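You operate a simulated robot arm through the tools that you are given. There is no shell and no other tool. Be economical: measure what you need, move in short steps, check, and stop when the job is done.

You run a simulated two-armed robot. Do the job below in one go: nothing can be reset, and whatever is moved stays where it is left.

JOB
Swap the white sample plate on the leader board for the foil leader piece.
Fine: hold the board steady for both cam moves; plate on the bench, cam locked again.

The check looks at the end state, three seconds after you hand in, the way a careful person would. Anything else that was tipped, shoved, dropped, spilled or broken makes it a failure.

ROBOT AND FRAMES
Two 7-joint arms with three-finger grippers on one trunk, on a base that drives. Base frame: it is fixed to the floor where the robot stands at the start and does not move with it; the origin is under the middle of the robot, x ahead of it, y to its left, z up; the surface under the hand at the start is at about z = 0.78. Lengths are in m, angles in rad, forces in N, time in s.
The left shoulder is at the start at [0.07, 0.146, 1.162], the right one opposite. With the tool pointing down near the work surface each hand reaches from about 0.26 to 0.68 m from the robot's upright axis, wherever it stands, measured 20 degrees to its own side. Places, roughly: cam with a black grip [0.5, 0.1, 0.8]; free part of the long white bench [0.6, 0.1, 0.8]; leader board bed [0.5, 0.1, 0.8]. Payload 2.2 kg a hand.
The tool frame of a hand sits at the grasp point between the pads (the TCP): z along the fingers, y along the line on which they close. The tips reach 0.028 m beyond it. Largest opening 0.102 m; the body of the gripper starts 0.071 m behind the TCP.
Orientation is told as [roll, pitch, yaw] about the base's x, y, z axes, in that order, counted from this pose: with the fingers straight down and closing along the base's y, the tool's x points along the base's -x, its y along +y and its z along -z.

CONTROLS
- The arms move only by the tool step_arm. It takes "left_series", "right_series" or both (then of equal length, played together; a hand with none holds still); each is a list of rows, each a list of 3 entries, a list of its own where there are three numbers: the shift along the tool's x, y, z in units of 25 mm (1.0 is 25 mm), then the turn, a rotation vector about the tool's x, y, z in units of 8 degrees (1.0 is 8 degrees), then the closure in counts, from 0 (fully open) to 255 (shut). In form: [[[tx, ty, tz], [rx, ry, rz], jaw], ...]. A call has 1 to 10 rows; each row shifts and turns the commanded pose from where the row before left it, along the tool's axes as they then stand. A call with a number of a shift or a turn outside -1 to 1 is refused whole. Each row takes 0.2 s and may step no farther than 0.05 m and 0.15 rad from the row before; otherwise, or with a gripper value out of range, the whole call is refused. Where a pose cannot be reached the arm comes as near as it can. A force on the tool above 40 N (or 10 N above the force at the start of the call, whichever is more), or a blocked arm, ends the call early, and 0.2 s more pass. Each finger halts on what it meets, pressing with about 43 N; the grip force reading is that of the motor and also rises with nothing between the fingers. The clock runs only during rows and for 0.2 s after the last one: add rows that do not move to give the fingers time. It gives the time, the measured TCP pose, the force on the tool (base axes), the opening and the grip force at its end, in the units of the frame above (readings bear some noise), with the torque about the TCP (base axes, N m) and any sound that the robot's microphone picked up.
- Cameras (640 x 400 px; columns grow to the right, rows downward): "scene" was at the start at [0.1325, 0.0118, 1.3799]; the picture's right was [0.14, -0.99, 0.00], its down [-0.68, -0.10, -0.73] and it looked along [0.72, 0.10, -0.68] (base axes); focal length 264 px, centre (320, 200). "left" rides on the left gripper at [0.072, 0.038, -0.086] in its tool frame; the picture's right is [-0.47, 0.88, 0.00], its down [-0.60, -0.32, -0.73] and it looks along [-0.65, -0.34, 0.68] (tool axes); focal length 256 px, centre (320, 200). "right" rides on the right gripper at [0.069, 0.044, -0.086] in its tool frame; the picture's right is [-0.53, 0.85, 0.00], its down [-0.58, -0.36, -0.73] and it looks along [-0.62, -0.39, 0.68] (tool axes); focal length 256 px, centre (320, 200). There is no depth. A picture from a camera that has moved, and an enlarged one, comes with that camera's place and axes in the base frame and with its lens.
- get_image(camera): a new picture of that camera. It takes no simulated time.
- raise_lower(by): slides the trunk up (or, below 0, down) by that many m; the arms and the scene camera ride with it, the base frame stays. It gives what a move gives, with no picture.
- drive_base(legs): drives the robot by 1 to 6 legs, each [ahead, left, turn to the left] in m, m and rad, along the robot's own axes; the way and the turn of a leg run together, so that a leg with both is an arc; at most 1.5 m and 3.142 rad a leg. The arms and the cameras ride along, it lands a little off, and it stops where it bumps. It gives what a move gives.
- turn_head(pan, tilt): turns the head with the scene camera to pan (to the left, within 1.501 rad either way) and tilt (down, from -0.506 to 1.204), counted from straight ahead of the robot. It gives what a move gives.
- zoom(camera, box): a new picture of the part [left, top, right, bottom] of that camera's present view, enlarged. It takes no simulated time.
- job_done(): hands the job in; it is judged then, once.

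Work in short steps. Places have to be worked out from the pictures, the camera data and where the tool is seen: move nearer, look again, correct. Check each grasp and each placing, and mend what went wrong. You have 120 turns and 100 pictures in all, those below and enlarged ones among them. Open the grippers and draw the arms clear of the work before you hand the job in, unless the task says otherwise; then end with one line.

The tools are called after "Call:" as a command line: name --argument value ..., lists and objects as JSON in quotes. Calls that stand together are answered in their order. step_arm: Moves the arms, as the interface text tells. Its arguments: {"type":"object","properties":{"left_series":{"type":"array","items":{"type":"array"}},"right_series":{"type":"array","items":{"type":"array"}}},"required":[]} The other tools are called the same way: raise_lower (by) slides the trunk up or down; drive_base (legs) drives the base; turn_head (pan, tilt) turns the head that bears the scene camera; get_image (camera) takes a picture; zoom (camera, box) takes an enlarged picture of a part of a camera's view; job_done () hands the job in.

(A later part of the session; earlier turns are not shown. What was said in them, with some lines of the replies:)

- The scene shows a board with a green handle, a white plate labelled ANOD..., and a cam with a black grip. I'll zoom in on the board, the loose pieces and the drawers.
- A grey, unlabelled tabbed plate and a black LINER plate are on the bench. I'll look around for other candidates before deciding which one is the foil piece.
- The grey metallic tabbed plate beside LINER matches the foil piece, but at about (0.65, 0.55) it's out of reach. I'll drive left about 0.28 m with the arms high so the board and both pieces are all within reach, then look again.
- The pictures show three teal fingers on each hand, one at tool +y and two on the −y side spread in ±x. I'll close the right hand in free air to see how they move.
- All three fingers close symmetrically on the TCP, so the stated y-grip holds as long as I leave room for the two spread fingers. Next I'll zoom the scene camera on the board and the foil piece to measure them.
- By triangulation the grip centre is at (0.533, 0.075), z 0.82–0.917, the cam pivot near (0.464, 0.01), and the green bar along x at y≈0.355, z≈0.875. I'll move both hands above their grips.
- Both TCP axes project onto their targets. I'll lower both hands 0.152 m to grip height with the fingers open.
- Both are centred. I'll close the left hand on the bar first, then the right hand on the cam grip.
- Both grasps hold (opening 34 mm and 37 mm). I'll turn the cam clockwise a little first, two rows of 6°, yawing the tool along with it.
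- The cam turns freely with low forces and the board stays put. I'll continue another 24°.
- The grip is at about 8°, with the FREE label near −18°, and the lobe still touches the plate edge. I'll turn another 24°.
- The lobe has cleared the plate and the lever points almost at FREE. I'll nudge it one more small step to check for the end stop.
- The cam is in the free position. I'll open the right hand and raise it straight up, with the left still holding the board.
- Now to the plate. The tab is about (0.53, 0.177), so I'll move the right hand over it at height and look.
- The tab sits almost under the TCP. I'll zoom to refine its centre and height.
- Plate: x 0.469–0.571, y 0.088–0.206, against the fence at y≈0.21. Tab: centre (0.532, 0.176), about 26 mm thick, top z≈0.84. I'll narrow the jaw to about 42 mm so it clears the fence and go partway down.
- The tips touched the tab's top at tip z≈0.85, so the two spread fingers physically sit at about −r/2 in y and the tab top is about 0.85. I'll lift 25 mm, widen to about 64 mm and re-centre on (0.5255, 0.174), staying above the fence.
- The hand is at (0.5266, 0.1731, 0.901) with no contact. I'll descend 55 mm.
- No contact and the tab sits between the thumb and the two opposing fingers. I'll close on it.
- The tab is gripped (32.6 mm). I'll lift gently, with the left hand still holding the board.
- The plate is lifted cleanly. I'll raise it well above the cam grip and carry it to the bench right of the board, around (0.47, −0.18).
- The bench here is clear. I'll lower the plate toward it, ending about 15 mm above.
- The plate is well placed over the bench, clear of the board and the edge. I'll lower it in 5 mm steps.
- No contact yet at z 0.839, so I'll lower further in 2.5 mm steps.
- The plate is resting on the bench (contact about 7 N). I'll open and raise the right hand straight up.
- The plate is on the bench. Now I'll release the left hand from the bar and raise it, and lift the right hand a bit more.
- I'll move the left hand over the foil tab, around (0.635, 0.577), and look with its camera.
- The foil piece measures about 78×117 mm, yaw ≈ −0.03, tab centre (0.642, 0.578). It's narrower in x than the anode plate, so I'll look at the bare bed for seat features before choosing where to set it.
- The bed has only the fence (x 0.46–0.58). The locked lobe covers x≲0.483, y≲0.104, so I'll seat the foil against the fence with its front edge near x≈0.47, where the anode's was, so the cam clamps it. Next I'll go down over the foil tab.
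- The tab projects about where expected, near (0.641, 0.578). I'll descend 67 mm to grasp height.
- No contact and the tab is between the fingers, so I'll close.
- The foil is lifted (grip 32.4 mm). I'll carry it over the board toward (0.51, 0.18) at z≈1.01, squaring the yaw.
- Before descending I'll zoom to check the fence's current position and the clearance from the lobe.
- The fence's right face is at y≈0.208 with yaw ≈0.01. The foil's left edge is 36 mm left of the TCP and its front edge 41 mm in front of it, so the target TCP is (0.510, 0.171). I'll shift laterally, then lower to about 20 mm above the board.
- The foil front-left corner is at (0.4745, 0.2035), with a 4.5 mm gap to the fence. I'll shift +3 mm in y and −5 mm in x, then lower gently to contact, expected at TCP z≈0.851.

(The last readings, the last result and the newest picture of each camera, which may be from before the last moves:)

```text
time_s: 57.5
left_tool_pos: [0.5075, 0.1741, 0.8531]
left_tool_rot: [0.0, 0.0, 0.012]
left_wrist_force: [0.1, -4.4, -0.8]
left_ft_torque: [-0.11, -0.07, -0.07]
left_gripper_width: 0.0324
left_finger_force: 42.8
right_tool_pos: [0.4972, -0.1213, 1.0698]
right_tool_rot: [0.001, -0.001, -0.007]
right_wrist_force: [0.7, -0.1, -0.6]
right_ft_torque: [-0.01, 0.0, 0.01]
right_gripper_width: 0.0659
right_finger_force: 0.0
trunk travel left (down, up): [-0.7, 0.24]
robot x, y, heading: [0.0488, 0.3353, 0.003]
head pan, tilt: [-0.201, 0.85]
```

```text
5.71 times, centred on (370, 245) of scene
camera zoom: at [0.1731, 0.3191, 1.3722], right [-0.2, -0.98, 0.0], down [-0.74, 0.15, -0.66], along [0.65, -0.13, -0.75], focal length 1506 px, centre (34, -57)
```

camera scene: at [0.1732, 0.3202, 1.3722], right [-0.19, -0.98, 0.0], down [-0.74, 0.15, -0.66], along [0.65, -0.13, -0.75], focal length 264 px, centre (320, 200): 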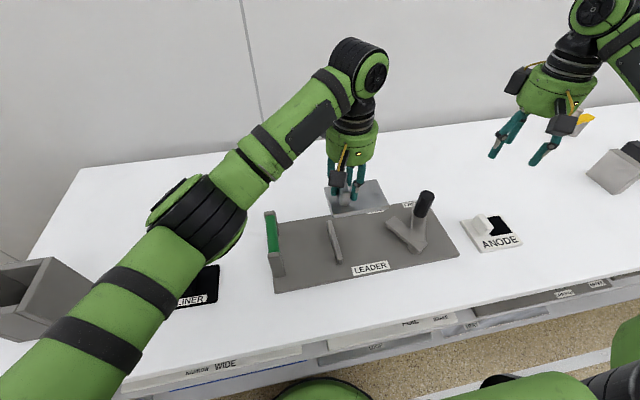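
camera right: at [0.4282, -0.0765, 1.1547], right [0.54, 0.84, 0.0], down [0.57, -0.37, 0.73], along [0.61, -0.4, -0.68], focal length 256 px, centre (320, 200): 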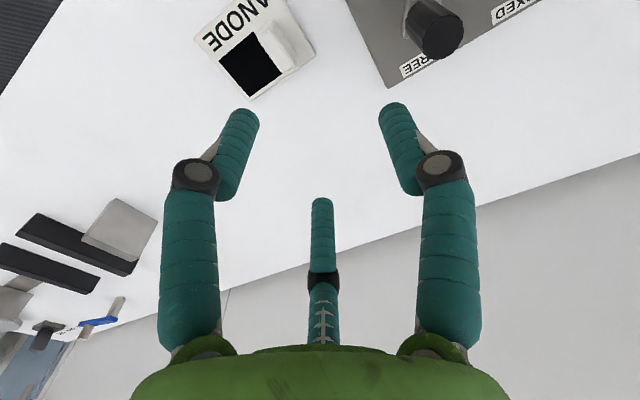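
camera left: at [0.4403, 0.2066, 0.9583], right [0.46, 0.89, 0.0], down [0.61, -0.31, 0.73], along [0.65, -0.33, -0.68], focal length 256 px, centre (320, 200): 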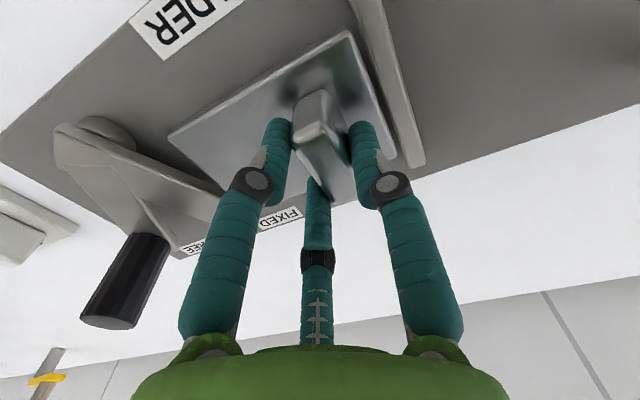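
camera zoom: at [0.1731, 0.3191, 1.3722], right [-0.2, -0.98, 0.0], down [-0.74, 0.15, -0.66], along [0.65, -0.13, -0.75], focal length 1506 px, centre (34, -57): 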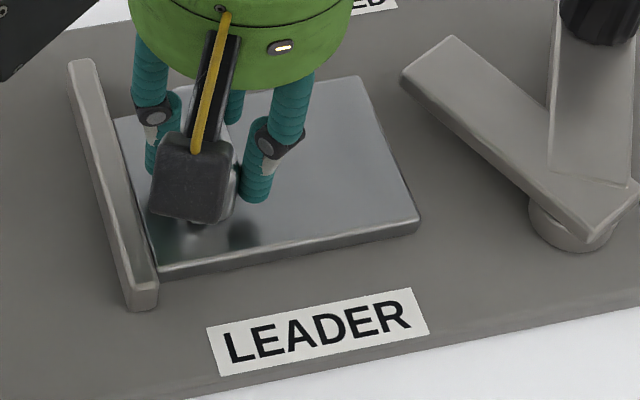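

The foil is flush with the fence (−4 N in y) with its front edge at x≈0.470. I'll back off 0.5 mm and lower the last couple of mm to contact.

Call:
step_arm --left_series '[[[0, -0.03, 0.08], [0, 0, 0], 255], [[0, 0, 0.08], [0, 0, 0], 255], [[0, 0, 0], [0, 0, 0], 255]]'

```text
time_s: 58.3
left_tool_pos: [0.5075, 0.1747, 0.8532]
left_tool_rot: [-0.003, -0.006, 0.013]
left_wrist_force: [2.3, -6.1, 30.7]
left_ft_torque: [0.16, 1.12, -0.02]
left_gripper_width: 0.0325
left_finger_force: 42.8
right_tool_pos: [0.495, -0.1206, 1.0707]
right_tool_rot: [0.001, -0.002, -0.007]
right_wrist_force: [-0.5, -0.5, -0.2]
right_ft_torque: [0.02, 0.06, 0.01]
right_gripper_width: 0.066
right_finger_force: 0.0
trunk travel left (down, up): [-0.7, 0.24]
robot x, y, heading: [0.0467, 0.3347, 0.005]
head pan, tilt: [-0.201, 0.85]
```

The foil is firmly seated (30 N). I'll relieve 3 mm upward, open, and raise.

Call:
step_arm --left_series '[[[0, 0, -0.12], [0, 0, 0], 255], [[0, 0, 0], [0, 0, 0], 150], [[0, 0, 0], [0, 0, 0], 90], [[0, 0, 0], [0, 0, 0], 90], [[0, 0, -0.6], [0, 0, 0], 90], [[0, 0, -0.9], [0, 0, 0], 90], [[0, 0, -0.9], [0, 0, 0], 90], [[0, 0, -0.9], [0, 0, 0], 90], [[0, 0, -0.9], [0, 0, 0], 90], [[0, 0, -0.9], [0, 0, 0], 90]]'

Call:
zoom --camera "scene" --box '[260, 180, 470, 300]'

Call:
get_image --camera "left"

```text
time_s: 60.5
left_tool_pos: [0.5074, 0.1763, 0.9802]
left_tool_rot: [-0.002, 0.0, 0.009]
left_wrist_force: [0.5, -0.1, 0.0]
left_ft_torque: [0.0, 0.0, -0.05]
left_gripper_width: 0.0661
left_finger_force: 0.1
right_tool_pos: [0.4968, -0.1207, 1.0681]
right_tool_rot: [-0.001, 0.0, -0.008]
right_wrist_force: [-1.2, -0.6, 0.1]
right_ft_torque: [-0.01, 0.01, 0.03]
right_gripper_width: 0.066
right_finger_force: 0.0
trunk travel left (down, up): [-0.7, 0.24]
robot x, y, heading: [0.0467, 0.3395, 0.003]
head pan, tilt: [-0.201, 0.85]
```

```text
3.05 times, centred on (365, 240) of scene
camera zoom: at [0.1726, 0.3202, 1.3722], right [-0.2, -0.98, 0.0], down [-0.74, 0.15, -0.66], along [0.65, -0.13, -0.75], focal length 803 px, centre (183, 78)
```

zoom: 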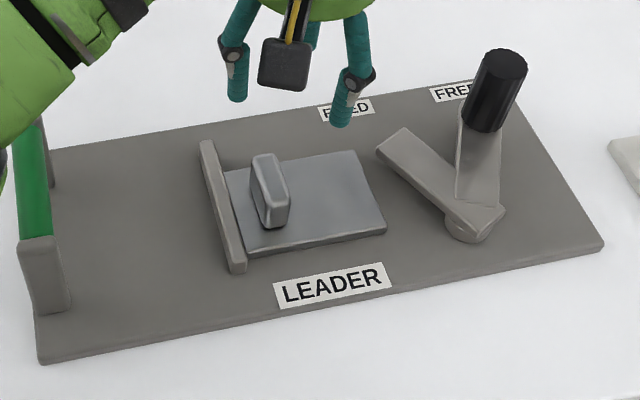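

```text
33 pictures are left
camera left: at [0.4356, 0.2125, 1.066], right [0.46, 0.89, 0.0], down [0.61, -0.31, 0.73], along [0.65, -0.33, -0.68], focal length 256 px, centre (320, 200)
```

left: 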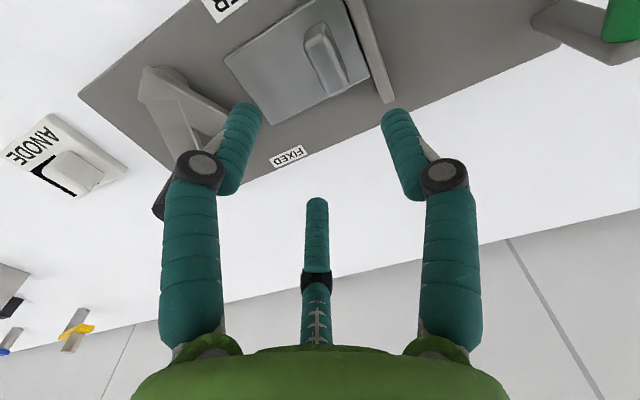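

The foil is in place. I'll zoom in to check that it's square to the fence.

Call:
zoom --camera "scene" --box '[315, 215, 415, 285]'

Call:
zoom --camera "left" --box '[130, 0, 420, 180]'

```text
5.71 times, centred on (365, 250) of scene
camera zoom: at [0.1726, 0.3202, 1.3722], right [-0.2, -0.98, 0.0], down [-0.74, 0.15, -0.66], along [0.65, -0.13, -0.75], focal length 1506 px, centre (63, -86)
```

zoom: 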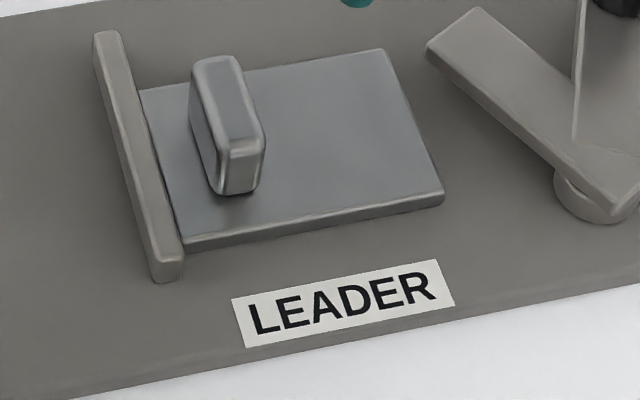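

```text
2.21 times, centred on (275, 90) of left
camera zoom: at [0.4356, 0.2125, 1.066], right [0.46, 0.89, 0.0], down [0.61, -0.31, 0.73], along [0.65, -0.33, -0.68], focal length 565 px, centre (419, 443)
```

zoom: 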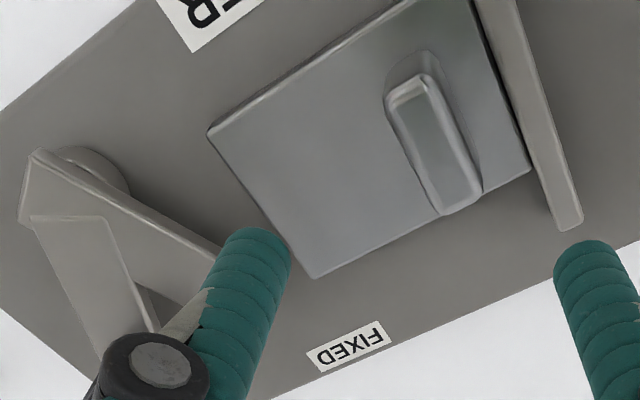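

The foil sits flush with the fence. I'll move both hands back, left above the green bar and right above the cam grip at the free position, then yaw the right hand −1.1 rad as before.

Call:
step_arm --left_series '[[[-0.03, 0.91, -0.1], [0, 0, 0], 90], [[-0.03, 0.91, -0.1], [0, 0, 0], 90], [[-0.03, 0.91, -0.1], [0, 0, 0], 90], [[-0.03, 0.91, -0.1], [0, 0, 0], 90], [[-0.03, 0.91, -0.1], [0, 0, 0], 90], [[-0.03, 0.91, -0.1], [0, 0, 0], 90], [[-0.03, 0.91, -0.1], [0, 0, 0], 90], [[-0.03, 0.91, -0.1], [0, 0, 0], 90]]' --right_series '[[[-0.28, 0.5, 0], [0, 0, 0], 60], [[-0.28, 0.5, 0], [0, 0, 0], 60], [[-0.28, 0.5, 0], [0, 0, 0], 60], [[-0.28, 0.5, 0], [0, 0, 0], 60], [[-0.28, 0.5, 0.2], [0, 0, 0], 60], [[-0.28, 0.5, 0.2], [0, 0, 0], 60], [[-0.28, 0.5, 0.2], [0, 0, 0], 60], [[-0.28, 0.5, 0.2], [0, 0, 0], 60]]'

Call:
step_arm --right_series '[[[0, 0, 0], [0, 0, 0.99], 60], [[0, 0, 0], [0, 0, 0.99], 60], [[0, 0, 0], [0, 0, 0.99], 60], [[0, 0, 0], [0, 0, 0.99], 60], [[0, 0, 0], [0, 0, 0.99], 60], [[0, 0, 0], [0, 0, 0.99], 60], [[0, 0, 0], [0, 0, 0.99], 60], [[0, 0, 0], [0, 0, 0.99], 60]]'

Call:
get_image --camera "left"

Call:
get_image --camera "right"

Call:
get_image --camera "scene"

```text
time_s: 62.3
left_tool_pos: [0.509, 0.3555, 0.9987]
left_tool_rot: [-0.002, 0.0, 0.012]
left_wrist_force: [0.4, 0.5, -0.2]
left_ft_torque: [-0.02, -0.02, 0.0]
left_gripper_width: 0.0662
left_finger_force: 0.0
right_tool_pos: [0.5531, -0.018, 1.0483]
right_tool_rot: [0.0, 0.0, -0.006]
right_wrist_force: [0.1, 0.2, 0.5]
right_ft_torque: [-0.02, 0.01, -0.03]
right_gripper_width: 0.078
right_finger_force: 0.0
trunk travel left (down, up): [-0.7, 0.24]
robot x, y, heading: [0.0455, 0.3288, 0.002]
head pan, tilt: [-0.201, 0.85]
```

```text
time_s: 64.1
left_tool_pos: [0.5086, 0.3542, 0.9976]
left_tool_rot: [-0.003, -0.001, 0.011]
left_wrist_force: [0.6, 0.1, 0.1]
left_ft_torque: [-0.04, -0.03, 0.03]
left_gripper_width: 0.0661
left_finger_force: 0.0
right_tool_pos: [0.5535, -0.0205, 1.0507]
right_tool_rot: [0.0, 0.0, -1.116]
right_wrist_force: [-0.2, 0.1, -1.2]
right_ft_torque: [0.01, 0.03, -0.06]
right_gripper_width: 0.0777
right_finger_force: 0.1
trunk travel left (down, up): [-0.7, 0.24]
robot x, y, heading: [0.0478, 0.3399, 0.001]
head pan, tilt: [-0.201, 0.85]
```

```text
30 pictures are left
camera left: at [0.4366, 0.3917, 1.0841], right [0.46, 0.89, 0.0], down [0.61, -0.31, 0.73], along [0.65, -0.33, -0.68], focal length 256 px, centre (320, 200)
```

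left: 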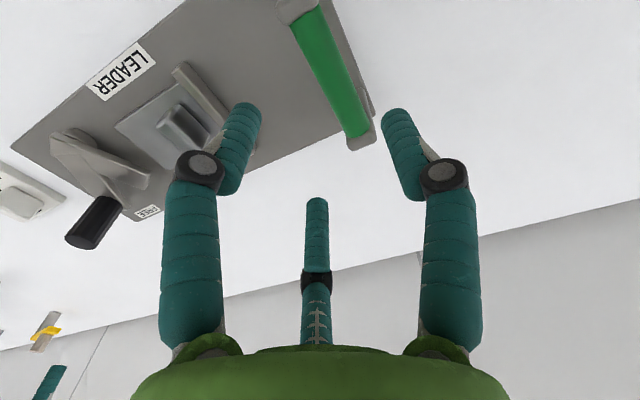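

```text
29 pictures are left
camera right: at [0.5615, 0.0603, 1.1351], right [0.99, -0.11, 0.0], down [-0.07, -0.68, 0.73], along [-0.08, -0.73, -0.68], focal length 256 px, centre (320, 200)
```

right: 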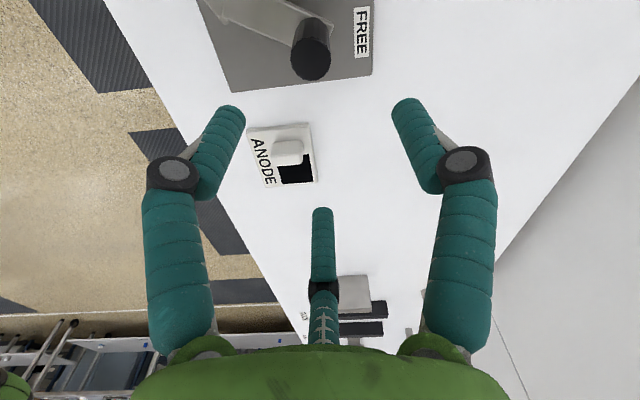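

```text
28 pictures are left
camera scene: at [0.173, 0.32, 1.3722], right [-0.2, -0.98, 0.0], down [-0.74, 0.15, -0.66], along [0.65, -0.13, -0.75], focal length 264 px, centre (320, 200)
```

scene: 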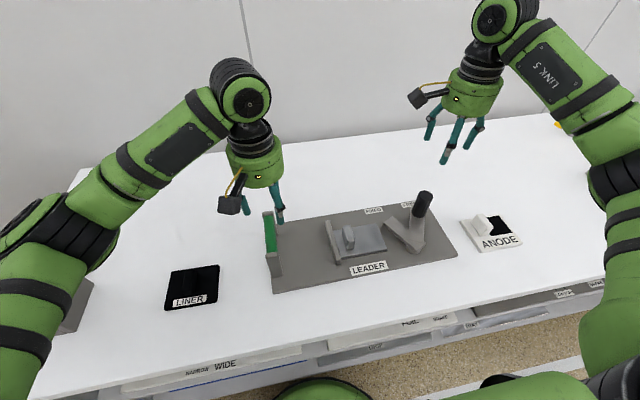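

The bar is about 7 mm to +y of the TCP axis, and the cam grip is slightly (−x, +y) of the right TCP. I'll apply small corrections and lower both hands.

Call:
step_arm --left_series '[[[-0.1, 0.16, 0.6], [0, 0, 0], 90], [[0, 0, 0.6], [0, 0, 0], 90], [[0, 0, 0.6], [0, 0, 0], 90], [[0, 0, 0.6], [0, 0, 0], 90], [[0, 0, 0.6], [0, 0, 0], 90], [[0, 0, 0.6], [0, 0, 0], 90], [[0, 0, 0.6], [0, 0, 0], 90], [[0, 0, 0.6], [0, 0, 0], 90]]' --right_series '[[[0.3, -0.07, 0.55], [0, 0, 0], 60], [[0, 0, 0.55], [0, 0, 0], 60], [[0, 0, 0.55], [0, 0, 0], 60], [[0, 0, 0.55], [0, 0, 0], 60], [[0, 0, 0.55], [0, 0, 0], 60], [[0, 0, 0.55], [0, 0, 0], 60], [[0, 0, 0.55], [0, 0, 0], 60], [[0, 0, 0], [0, 0, 0], 60]]'

Call:
get_image --camera "right"

Call:
get_image --camera "left"

```text
time_s: 65.9
left_tool_pos: [0.5127, 0.3592, 0.8769]
left_tool_rot: [-0.001, -0.001, 0.011]
left_wrist_force: [-0.2, 0.4, -0.1]
left_ft_torque: [0.0, -0.01, -0.01]
left_gripper_width: 0.0658
left_finger_force: 0.1
right_tool_pos: [0.5481, -0.0162, 0.9523]
right_tool_rot: [-0.002, -0.001, -1.115]
right_wrist_force: [1.3, 0.4, 0.5]
right_ft_torque: [-0.04, 0.01, 0.0]
right_gripper_width: 0.078
right_finger_force: 0.0
trunk travel left (down, up): [-0.7, 0.24]
robot x, y, heading: [0.0462, 0.3338, 0.003]
head pan, tilt: [-0.201, 0.85]
```

```text
27 pictures are left
camera right: at [0.5551, 0.0649, 1.0377], right [0.99, -0.11, 0.0], down [-0.07, -0.68, 0.73], along [-0.08, -0.73, -0.68], focal length 256 px, centre (320, 200)
```

right: 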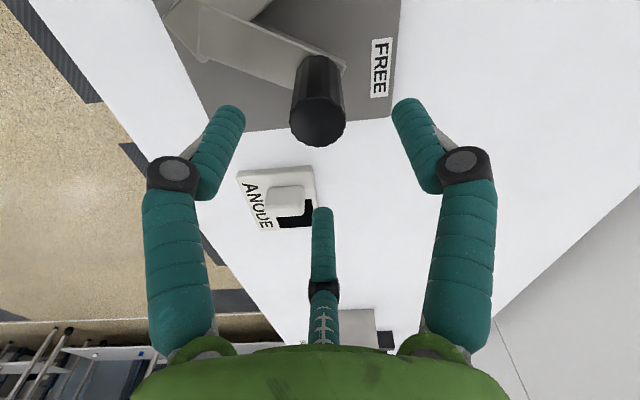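

```text
26 pictures are left
camera left: at [0.441, 0.3958, 0.964], right [0.46, 0.89, 0.0], down [0.61, -0.31, 0.73], along [0.65, -0.33, -0.68], focal length 256 px, centre (320, 200)
```

left: 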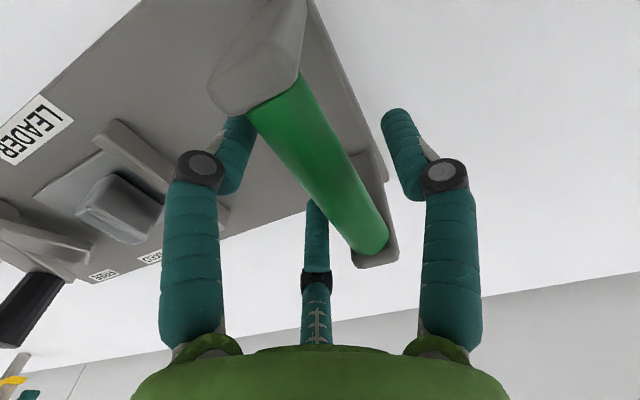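

The left hand–bar relation matches the earlier closed grip, and the right is centred over the cam grip. I'll lower the right hand the remaining 68 mm.

Call:
step_arm --right_series '[[[0, 0, 0.7], [0, 0, 0], 60], [[0, 0, 0.7], [0, 0, 0], 60], [[0, 0, 0.7], [0, 0, 0], 60], [[0, 0, 0.65], [0, 0, 0], 60]]'

Call:
step_arm --left_series '[[[0, 0, 0], [0, 0, 0], 200], [[0, 0, 0], [0, 0, 0], 255], [[0, 0, 0], [0, 0, 0], 255], [[0, 0, 0], [0, 0, 0], 255]]'

Call:
get_image --camera "right"

```text
time_s: 66.9
left_tool_pos: [0.5134, 0.3583, 0.8783]
left_tool_rot: [-0.002, 0.0, 0.011]
left_wrist_force: [-0.6, -0.7, -1.1]
left_ft_torque: [0.01, -0.01, -0.01]
left_gripper_width: 0.066
left_finger_force: 0.1
right_tool_pos: [0.5479, -0.017, 0.8849]
right_tool_rot: [-0.001, -0.001, -1.112]
right_wrist_force: [0.4, -0.3, -0.2]
right_ft_torque: [0.0, 0.0, -0.02]
right_gripper_width: 0.078
right_finger_force: 0.0
trunk travel left (down, up): [-0.7, 0.24]
robot x, y, heading: [0.0431, 0.3352, 0.003]
head pan, tilt: [-0.201, 0.85]
```

```text
time_s: 67.9
left_tool_pos: [0.5137, 0.3581, 0.8784]
left_tool_rot: [-0.003, -0.003, 0.011]
left_wrist_force: [0.0, -2.3, 3.6]
left_ft_torque: [0.28, -0.29, 0.14]
left_gripper_width: 0.0338
left_finger_force: 43.3
right_tool_pos: [0.547, -0.017, 0.8848]
right_tool_rot: [0.0, 0.0, -1.114]
right_wrist_force: [-0.8, 0.6, 1.1]
right_ft_torque: [0.03, -0.01, -0.03]
right_gripper_width: 0.0779
right_finger_force: 0.1
trunk travel left (down, up): [-0.7, 0.24]
robot x, y, heading: [0.0504, 0.3353, 0.002]
head pan, tilt: [-0.201, 0.85]
```

```text
25 pictures are left
camera right: at [0.5552, 0.0646, 0.9708], right [0.99, -0.11, 0.0], down [-0.07, -0.68, 0.73], along [-0.08, -0.73, -0.68], focal length 256 px, centre (320, 200)
```

right: 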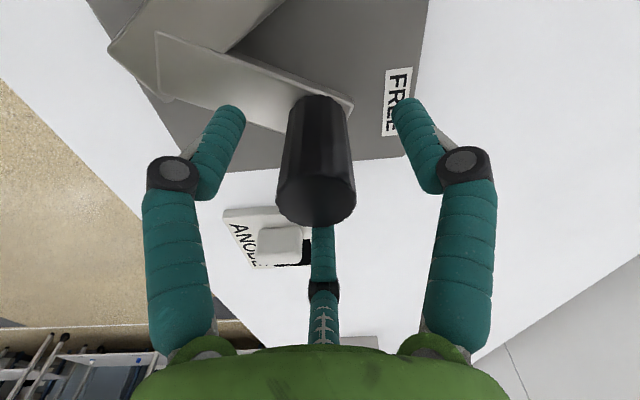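

The left holds firmly again. Now I'll close the right hand on the cam grip and check.

Call:
step_arm --right_series '[[[0, 0, 0], [0, 0, 0], 200], [[0, 0, 0], [0, 0, 0], 255], [[0, 0, 0], [0, 0, 0], 255]]'

Call:
step_arm --right_series '[[[0.275, 0.264, 0], [0, 0, -0.75], 255], [[0.275, 0.264, 0], [0, 0, -0.75], 255], [[0.275, 0.264, 0], [0, 0, -0.75], 255]]'

Call:
zoom --camera "scene" --box '[260, 180, 470, 300]'

```text
time_s: 68.7
left_tool_pos: [0.5125, 0.358, 0.8792]
left_tool_rot: [-0.003, -0.001, 0.011]
left_wrist_force: [5.4, -4.8, 2.0]
left_ft_torque: [0.25, 0.2, 0.43]
left_gripper_width: 0.0336
left_finger_force: 43.1
right_tool_pos: [0.5476, -0.0176, 0.8872]
right_tool_rot: [0.0, 0.0, -1.113]
right_wrist_force: [-5.6, -0.5, 5.8]
right_ft_torque: [0.04, 0.49, 0.16]
right_gripper_width: 0.0343
right_finger_force: 43.5
trunk travel left (down, up): [-0.7, 0.24]
robot x, y, heading: [0.0439, 0.336, 0.002]
head pan, tilt: [-0.201, 0.85]
```

```text
time_s: 69.5
left_tool_pos: [0.5124, 0.3594, 0.8788]
left_tool_rot: [0.001, 0.0, 0.011]
left_wrist_force: [0.5, 7.6, 3.7]
left_ft_torque: [0.37, -0.4, 0.64]
left_gripper_width: 0.0339
left_finger_force: 42.8
right_tool_pos: [0.5554, 0.0107, 0.8863]
right_tool_rot: [0.003, -0.005, -0.799]
right_wrist_force: [3.3, -14.6, 10.7]
right_ft_torque: [-0.41, -0.24, 0.34]
right_gripper_width: 0.0342
right_finger_force: 42.5
trunk travel left (down, up): [-0.7, 0.24]
robot x, y, heading: [0.0461, 0.336, 0.008]
head pan, tilt: [-0.201, 0.85]
```

```text
3.05 times, centred on (365, 240) of scene
camera zoom: at [0.1714, 0.3193, 1.3724], right [-0.2, -0.98, 0.0], down [-0.74, 0.15, -0.66], along [0.65, -0.13, -0.75], focal length 803 px, centre (183, 78)
```

zoom: 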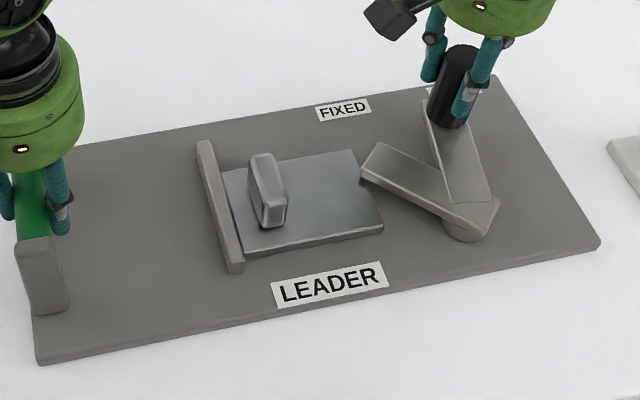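

The lobe is reaching the foil's edge. I'll continue in smaller batches to make sure it rides over the foil and doesn't push it.

Call:
step_arm --right_series '[[[0.275, 0.264, 0], [0, 0, -0.75], 255], [[0.275, 0.264, 0], [0, 0, -0.75], 255]]'

Call:
zoom --camera "scene" --box '[300, 190, 440, 290]'

```text
time_s: 70.1
left_tool_pos: [0.5116, 0.3603, 0.8787]
left_tool_rot: [0.002, -0.001, 0.007]
left_wrist_force: [-5.0, 13.1, 6.6]
left_ft_torque: [0.44, -0.57, -0.52]
left_gripper_width: 0.0337
left_finger_force: 43.0
right_tool_pos: [0.5547, 0.0304, 0.886]
right_tool_rot: [0.0, -0.006, -0.589]
right_wrist_force: [7.8, -11.9, 4.2]
right_ft_torque: [-0.2, -0.81, 0.25]
right_gripper_width: 0.0341
right_finger_force: 43.1
trunk travel left (down, up): [-0.7, 0.24]
robot x, y, heading: [0.0448, 0.3401, 0.008]
head pan, tilt: [-0.201, 0.85]
```

```text
4.00 times, centred on (370, 240) of scene
camera zoom: at [0.1717, 0.3209, 1.3723], right [-0.2, -0.98, 0.0], down [-0.74, 0.15, -0.66], along [0.65, -0.13, -0.75], focal length 1054 px, centre (120, 40)
```

zoom: 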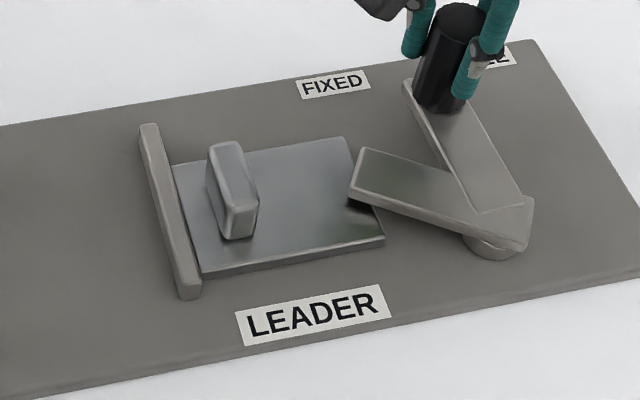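

The lobe rides over the foil and the foil stays put. I'll continue 18°.

Call:
step_arm --right_series '[[[0.275, 0.264, 0], [0, 0, -0.75], 255], [[0.275, 0.264, 0], [0, 0, -0.75], 255], [[0.275, 0.264, 0], [0, 0, -0.75], 255]]'

Call:
zoom --camera "scene" --box '[300, 190, 440, 290]'

```text
time_s: 70.9
left_tool_pos: [0.5107, 0.3601, 0.8782]
left_tool_rot: [-0.001, 0.001, 0.008]
left_wrist_force: [-9.0, 11.1, 9.5]
left_ft_torque: [0.52, -0.49, -1.8]
left_gripper_width: 0.0335
left_finger_force: 43.1
right_tool_pos: [0.5442, 0.0582, 0.8854]
right_tool_rot: [0.001, -0.001, -0.273]
right_wrist_force: [11.2, -5.8, 0.5]
right_ft_torque: [-0.3, -0.73, -0.1]
right_gripper_width: 0.0343
right_finger_force: 43.0
trunk travel left (down, up): [-0.7, 0.24]
robot x, y, heading: [0.0466, 0.3367, 0.006]
head pan, tilt: [-0.201, 0.85]
```

```text
4.00 times, centred on (370, 240) of scene
camera zoom: at [0.1721, 0.3213, 1.3723], right [-0.2, -0.98, 0.0], down [-0.74, 0.15, -0.66], along [0.65, -0.13, -0.75], focal length 1054 px, centre (120, 40)
```

zoom: 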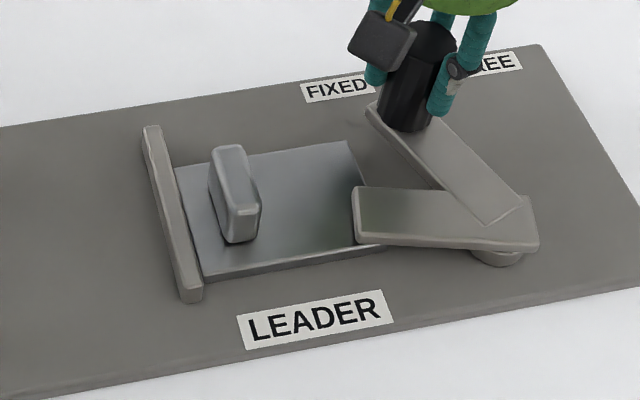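

About 15° remains to the original locked angle. I'll finish it with force monitoring.

Call:
step_arm --right_series '[[[0.275, 0.264, 0], [0, 0, -0.75], 255], [[0.275, 0.264, 0], [0, 0, -0.75], 255], [[0.14, 0.135, 0], [0, 0, -0.38], 255], [[0, 0, 0], [0, 0, 0], 255]]'

Call:
zoom --camera "scene" --box '[300, 190, 440, 290]'

```text
time_s: 71.9
left_tool_pos: [0.5116, 0.3581, 0.879]
left_tool_rot: [-0.003, 0.001, 0.005]
left_wrist_force: [-11.9, 2.3, 9.2]
left_ft_torque: [0.53, 0.31, -1.88]
left_gripper_width: 0.0339
left_finger_force: 42.6
right_tool_pos: [0.5313, 0.0787, 0.8846]
right_tool_rot: [0.0, -0.005, -0.011]
right_wrist_force: [13.7, 1.0, 3.0]
right_ft_torque: [0.01, -0.6, -0.2]
right_gripper_width: 0.0341
right_finger_force: 43.0
trunk travel left (down, up): [-0.7, 0.24]
robot x, y, heading: [0.0499, 0.3362, 0.004]
head pan, tilt: [-0.201, 0.85]
```

```text
4.00 times, centred on (370, 240) of scene
camera zoom: at [0.1717, 0.3209, 1.3723], right [-0.2, -0.98, 0.0], down [-0.74, 0.15, -0.66], along [0.65, -0.13, -0.75], focal length 1054 px, centre (120, 40)
```

zoom: 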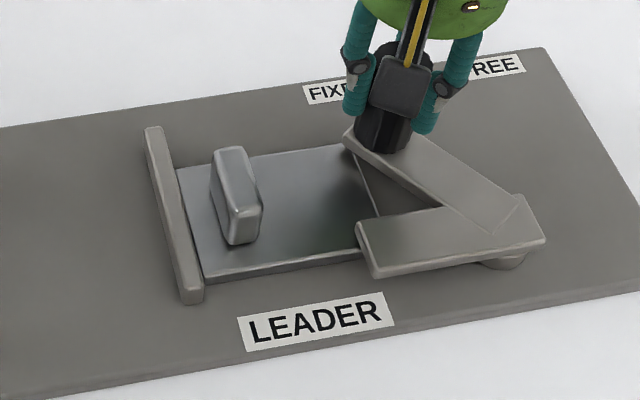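

The cam is back at its original locked angle and the lobe overlaps the foil's front-right corner. I'll nudge it 2° more to make sure it's fully locked.

Call:
step_arm --right_series '[[[0.09, 0.088, 0], [0, 0, -0.25], 255], [[0, 0, 0], [0, 0, 0], 255]]'

Call:
zoom --camera "scene" --box '[330, 200, 430, 270]'

```text
time_s: 72.5
left_tool_pos: [0.5108, 0.3584, 0.8774]
left_tool_rot: [-0.001, -0.001, 0.007]
left_wrist_force: [-14.9, 3.0, 6.8]
left_ft_torque: [0.47, -0.1, -1.97]
left_gripper_width: 0.034
left_finger_force: 42.8
right_tool_pos: [0.5283, 0.0783, 0.8858]
right_tool_rot: [0.0, -0.005, 0.019]
right_wrist_force: [15.8, -5.3, 6.1]
right_ft_torque: [-0.09, -0.45, -0.45]
right_gripper_width: 0.0343
right_finger_force: 42.3
trunk travel left (down, up): [-0.7, 0.24]
robot x, y, heading: [0.0452, 0.335, -0.001]
head pan, tilt: [-0.201, 0.85]
```

```text
5.71 times, centred on (380, 235) of scene
camera zoom: at [0.1713, 0.3198, 1.3724], right [-0.2, -0.98, 0.0], down [-0.74, 0.15, -0.66], along [0.65, -0.13, -0.75], focal length 1506 px, centre (-23, 0)
```

zoom: 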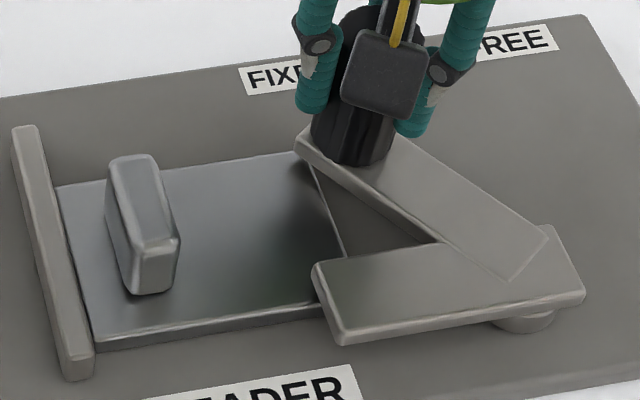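

Locked, with the foil held under the lobe. I'll release the right hand first, still holding the board, and raise it clear.

Call:
step_arm --right_series '[[[0, 0, 0], [0, 0, 0], 60], [[0, 0, 0], [0, 0, 0], 60], [[0, 0, 0], [0, 0, 0], 60], [[0, 0, -0.8], [0, 0, 0], 60], [[0, 0, -1], [0, 0, 0], 60], [[0, 0, -1], [0, 0, 0], 60], [[0, 0, -1], [0, 0, 0], 60], [[0, 0, -1], [0, 0, 0], 60], [[0, 0, -1], [0, 0, 0], 60], [[0, 0, -1], [0, 0, 0], 60]]'

Call:
step_arm --left_series '[[[0, 0, 0], [0, 0, 0], 90], [[0, 0, 0], [0, 0, 0], 90], [[0, 0, 0], [0, 0, 0], 90], [[0, 0, -0.8], [0, 0, 0], 90], [[0, 0, -1], [0, 0, 0], 90], [[0, 0, -1], [0, 0, 0], 90], [[0, 0, -1], [0, 0, 0], 90], [[0, 0, -1], [0, 0, 0], 90], [[0, 0, -1], [0, 0, 0], 90], [[0, 0, -1], [0, 0, 0], 90]]'

Call:
get_image --camera "scene"

Call:
zoom --camera "scene" --box '[260, 180, 470, 300]'

Call:
get_image --camera "right"

```text
time_s: 74.7
left_tool_pos: [0.5123, 0.3601, 0.8773]
left_tool_rot: [-0.002, 0.0, 0.012]
left_wrist_force: [1.1, 2.4, 3.7]
left_ft_torque: [0.26, -0.29, -0.78]
left_gripper_width: 0.0338
left_finger_force: 42.4
right_tool_pos: [0.5295, 0.0812, 1.0526]
right_tool_rot: [0.001, 0.002, 0.024]
right_wrist_force: [-0.4, 0.4, 0.4]
right_ft_torque: [-0.03, 0.0, 0.02]
right_gripper_width: 0.0779
right_finger_force: 0.0
trunk travel left (down, up): [-0.7, 0.24]
robot x, y, heading: [0.0481, 0.3345, 0.005]
head pan, tilt: [-0.201, 0.85]
```

```text
time_s: 76.9
left_tool_pos: [0.5112, 0.3615, 1.0505]
left_tool_rot: [-0.003, 0.0, 0.011]
left_wrist_force: [-0.2, 0.0, -0.3]
left_ft_torque: [0.0, -0.03, -0.03]
left_gripper_width: 0.0662
left_finger_force: 0.1
right_tool_pos: [0.5296, 0.0808, 1.0529]
right_tool_rot: [0.0, 0.001, 0.023]
right_wrist_force: [0.6, -0.6, 0.0]
right_ft_torque: [-0.02, -0.03, 0.02]
right_gripper_width: 0.078
right_finger_force: 0.0
trunk travel left (down, up): [-0.7, 0.24]
robot x, y, heading: [0.0488, 0.3374, 0.004]
head pan, tilt: [-0.201, 0.85]
```

```text
19 pictures are left
camera scene: at [0.1723, 0.3199, 1.3722], right [-0.2, -0.98, 0.0], down [-0.74, 0.15, -0.66], along [0.65, -0.13, -0.75], focal length 264 px, centre (320, 200)
```

scene: 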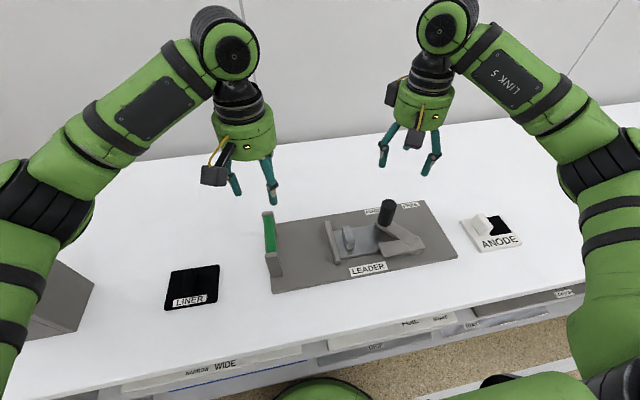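

```text
3.05 times, centred on (365, 240) of scene
camera zoom: at [0.1723, 0.3199, 1.3722], right [-0.2, -0.98, 0.0], down [-0.74, 0.15, -0.66], along [0.65, -0.13, -0.75], focal length 803 px, centre (183, 78)
```

zoom: 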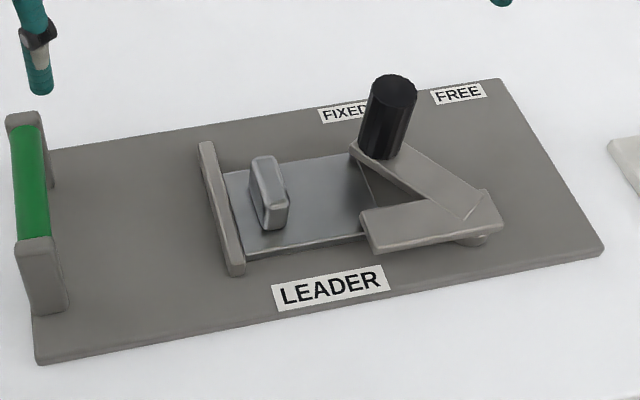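

```text
17 pictures are left
camera right: at [0.4581, 0.1226, 1.1378], right [0.52, 0.86, 0.0], down [0.58, -0.35, 0.73], along [0.63, -0.38, -0.68], focal length 256 px, centre (320, 200)
```

right: 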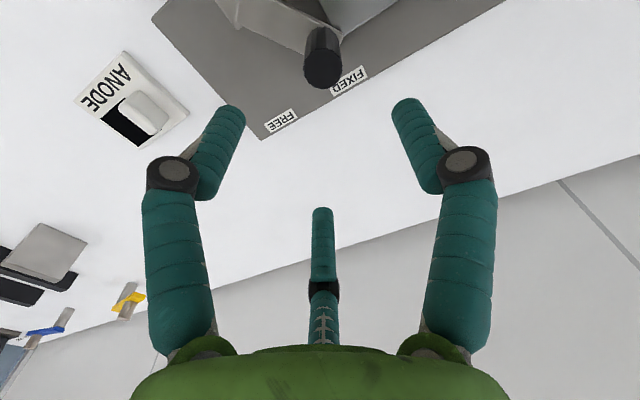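

The foil is clamped under the locked cam, the anode plate is flat on the bench, and the board and LINER are upright where they should be. I'll open the grippers fully, rise a little more, then hand in.

Call:
step_arm --left_series '[[[0, 0, -0.5], [0, 0, 0], 0], [[0, 0, -0.5], [0, 0, 0], 0], [[0, 0, 0], [0, 0, 0], 0]]' --right_series '[[[0, 0, -0.5], [0, 0, 0], 0], [[0, 0, -0.5], [0, 0, 0], 0], [[0, 0, 0], [0, 0, 0], 0]]'

Call:
job_done

```text
time_s: 77.7
left_tool_pos: [0.5131, 0.3594, 1.0742]
left_tool_rot: [-0.001, 0.001, 0.01]
left_wrist_force: [0.9, -0.3, -0.4]
left_ft_torque: [-0.01, -0.01, 0.0]
left_gripper_width: 0.1019
left_finger_force: 0.0
right_tool_pos: [0.5289, 0.0796, 1.0764]
right_tool_rot: [-0.001, 0.0, 0.019]
right_wrist_force: [-0.9, 0.1, -0.3]
right_ft_torque: [-0.02, 0.02, 0.0]
right_gripper_width: 0.1023
right_finger_force: 0.0
trunk travel left (down, up): [-0.7, 0.24]
robot x, y, heading: [0.0459, 0.3337, -0.0]
head pan, tilt: [-0.201, 0.85]
```

```text
The job is handed in.
```

The foil piece (taken to be the unlabelled grey tabbed plate) is on the leader board against the fence with the cam locked over its front corner, and the white plate is flat on the bench; the left hand held the board for both cam moves, but the board shifted a few millimetres while I seated the foil.
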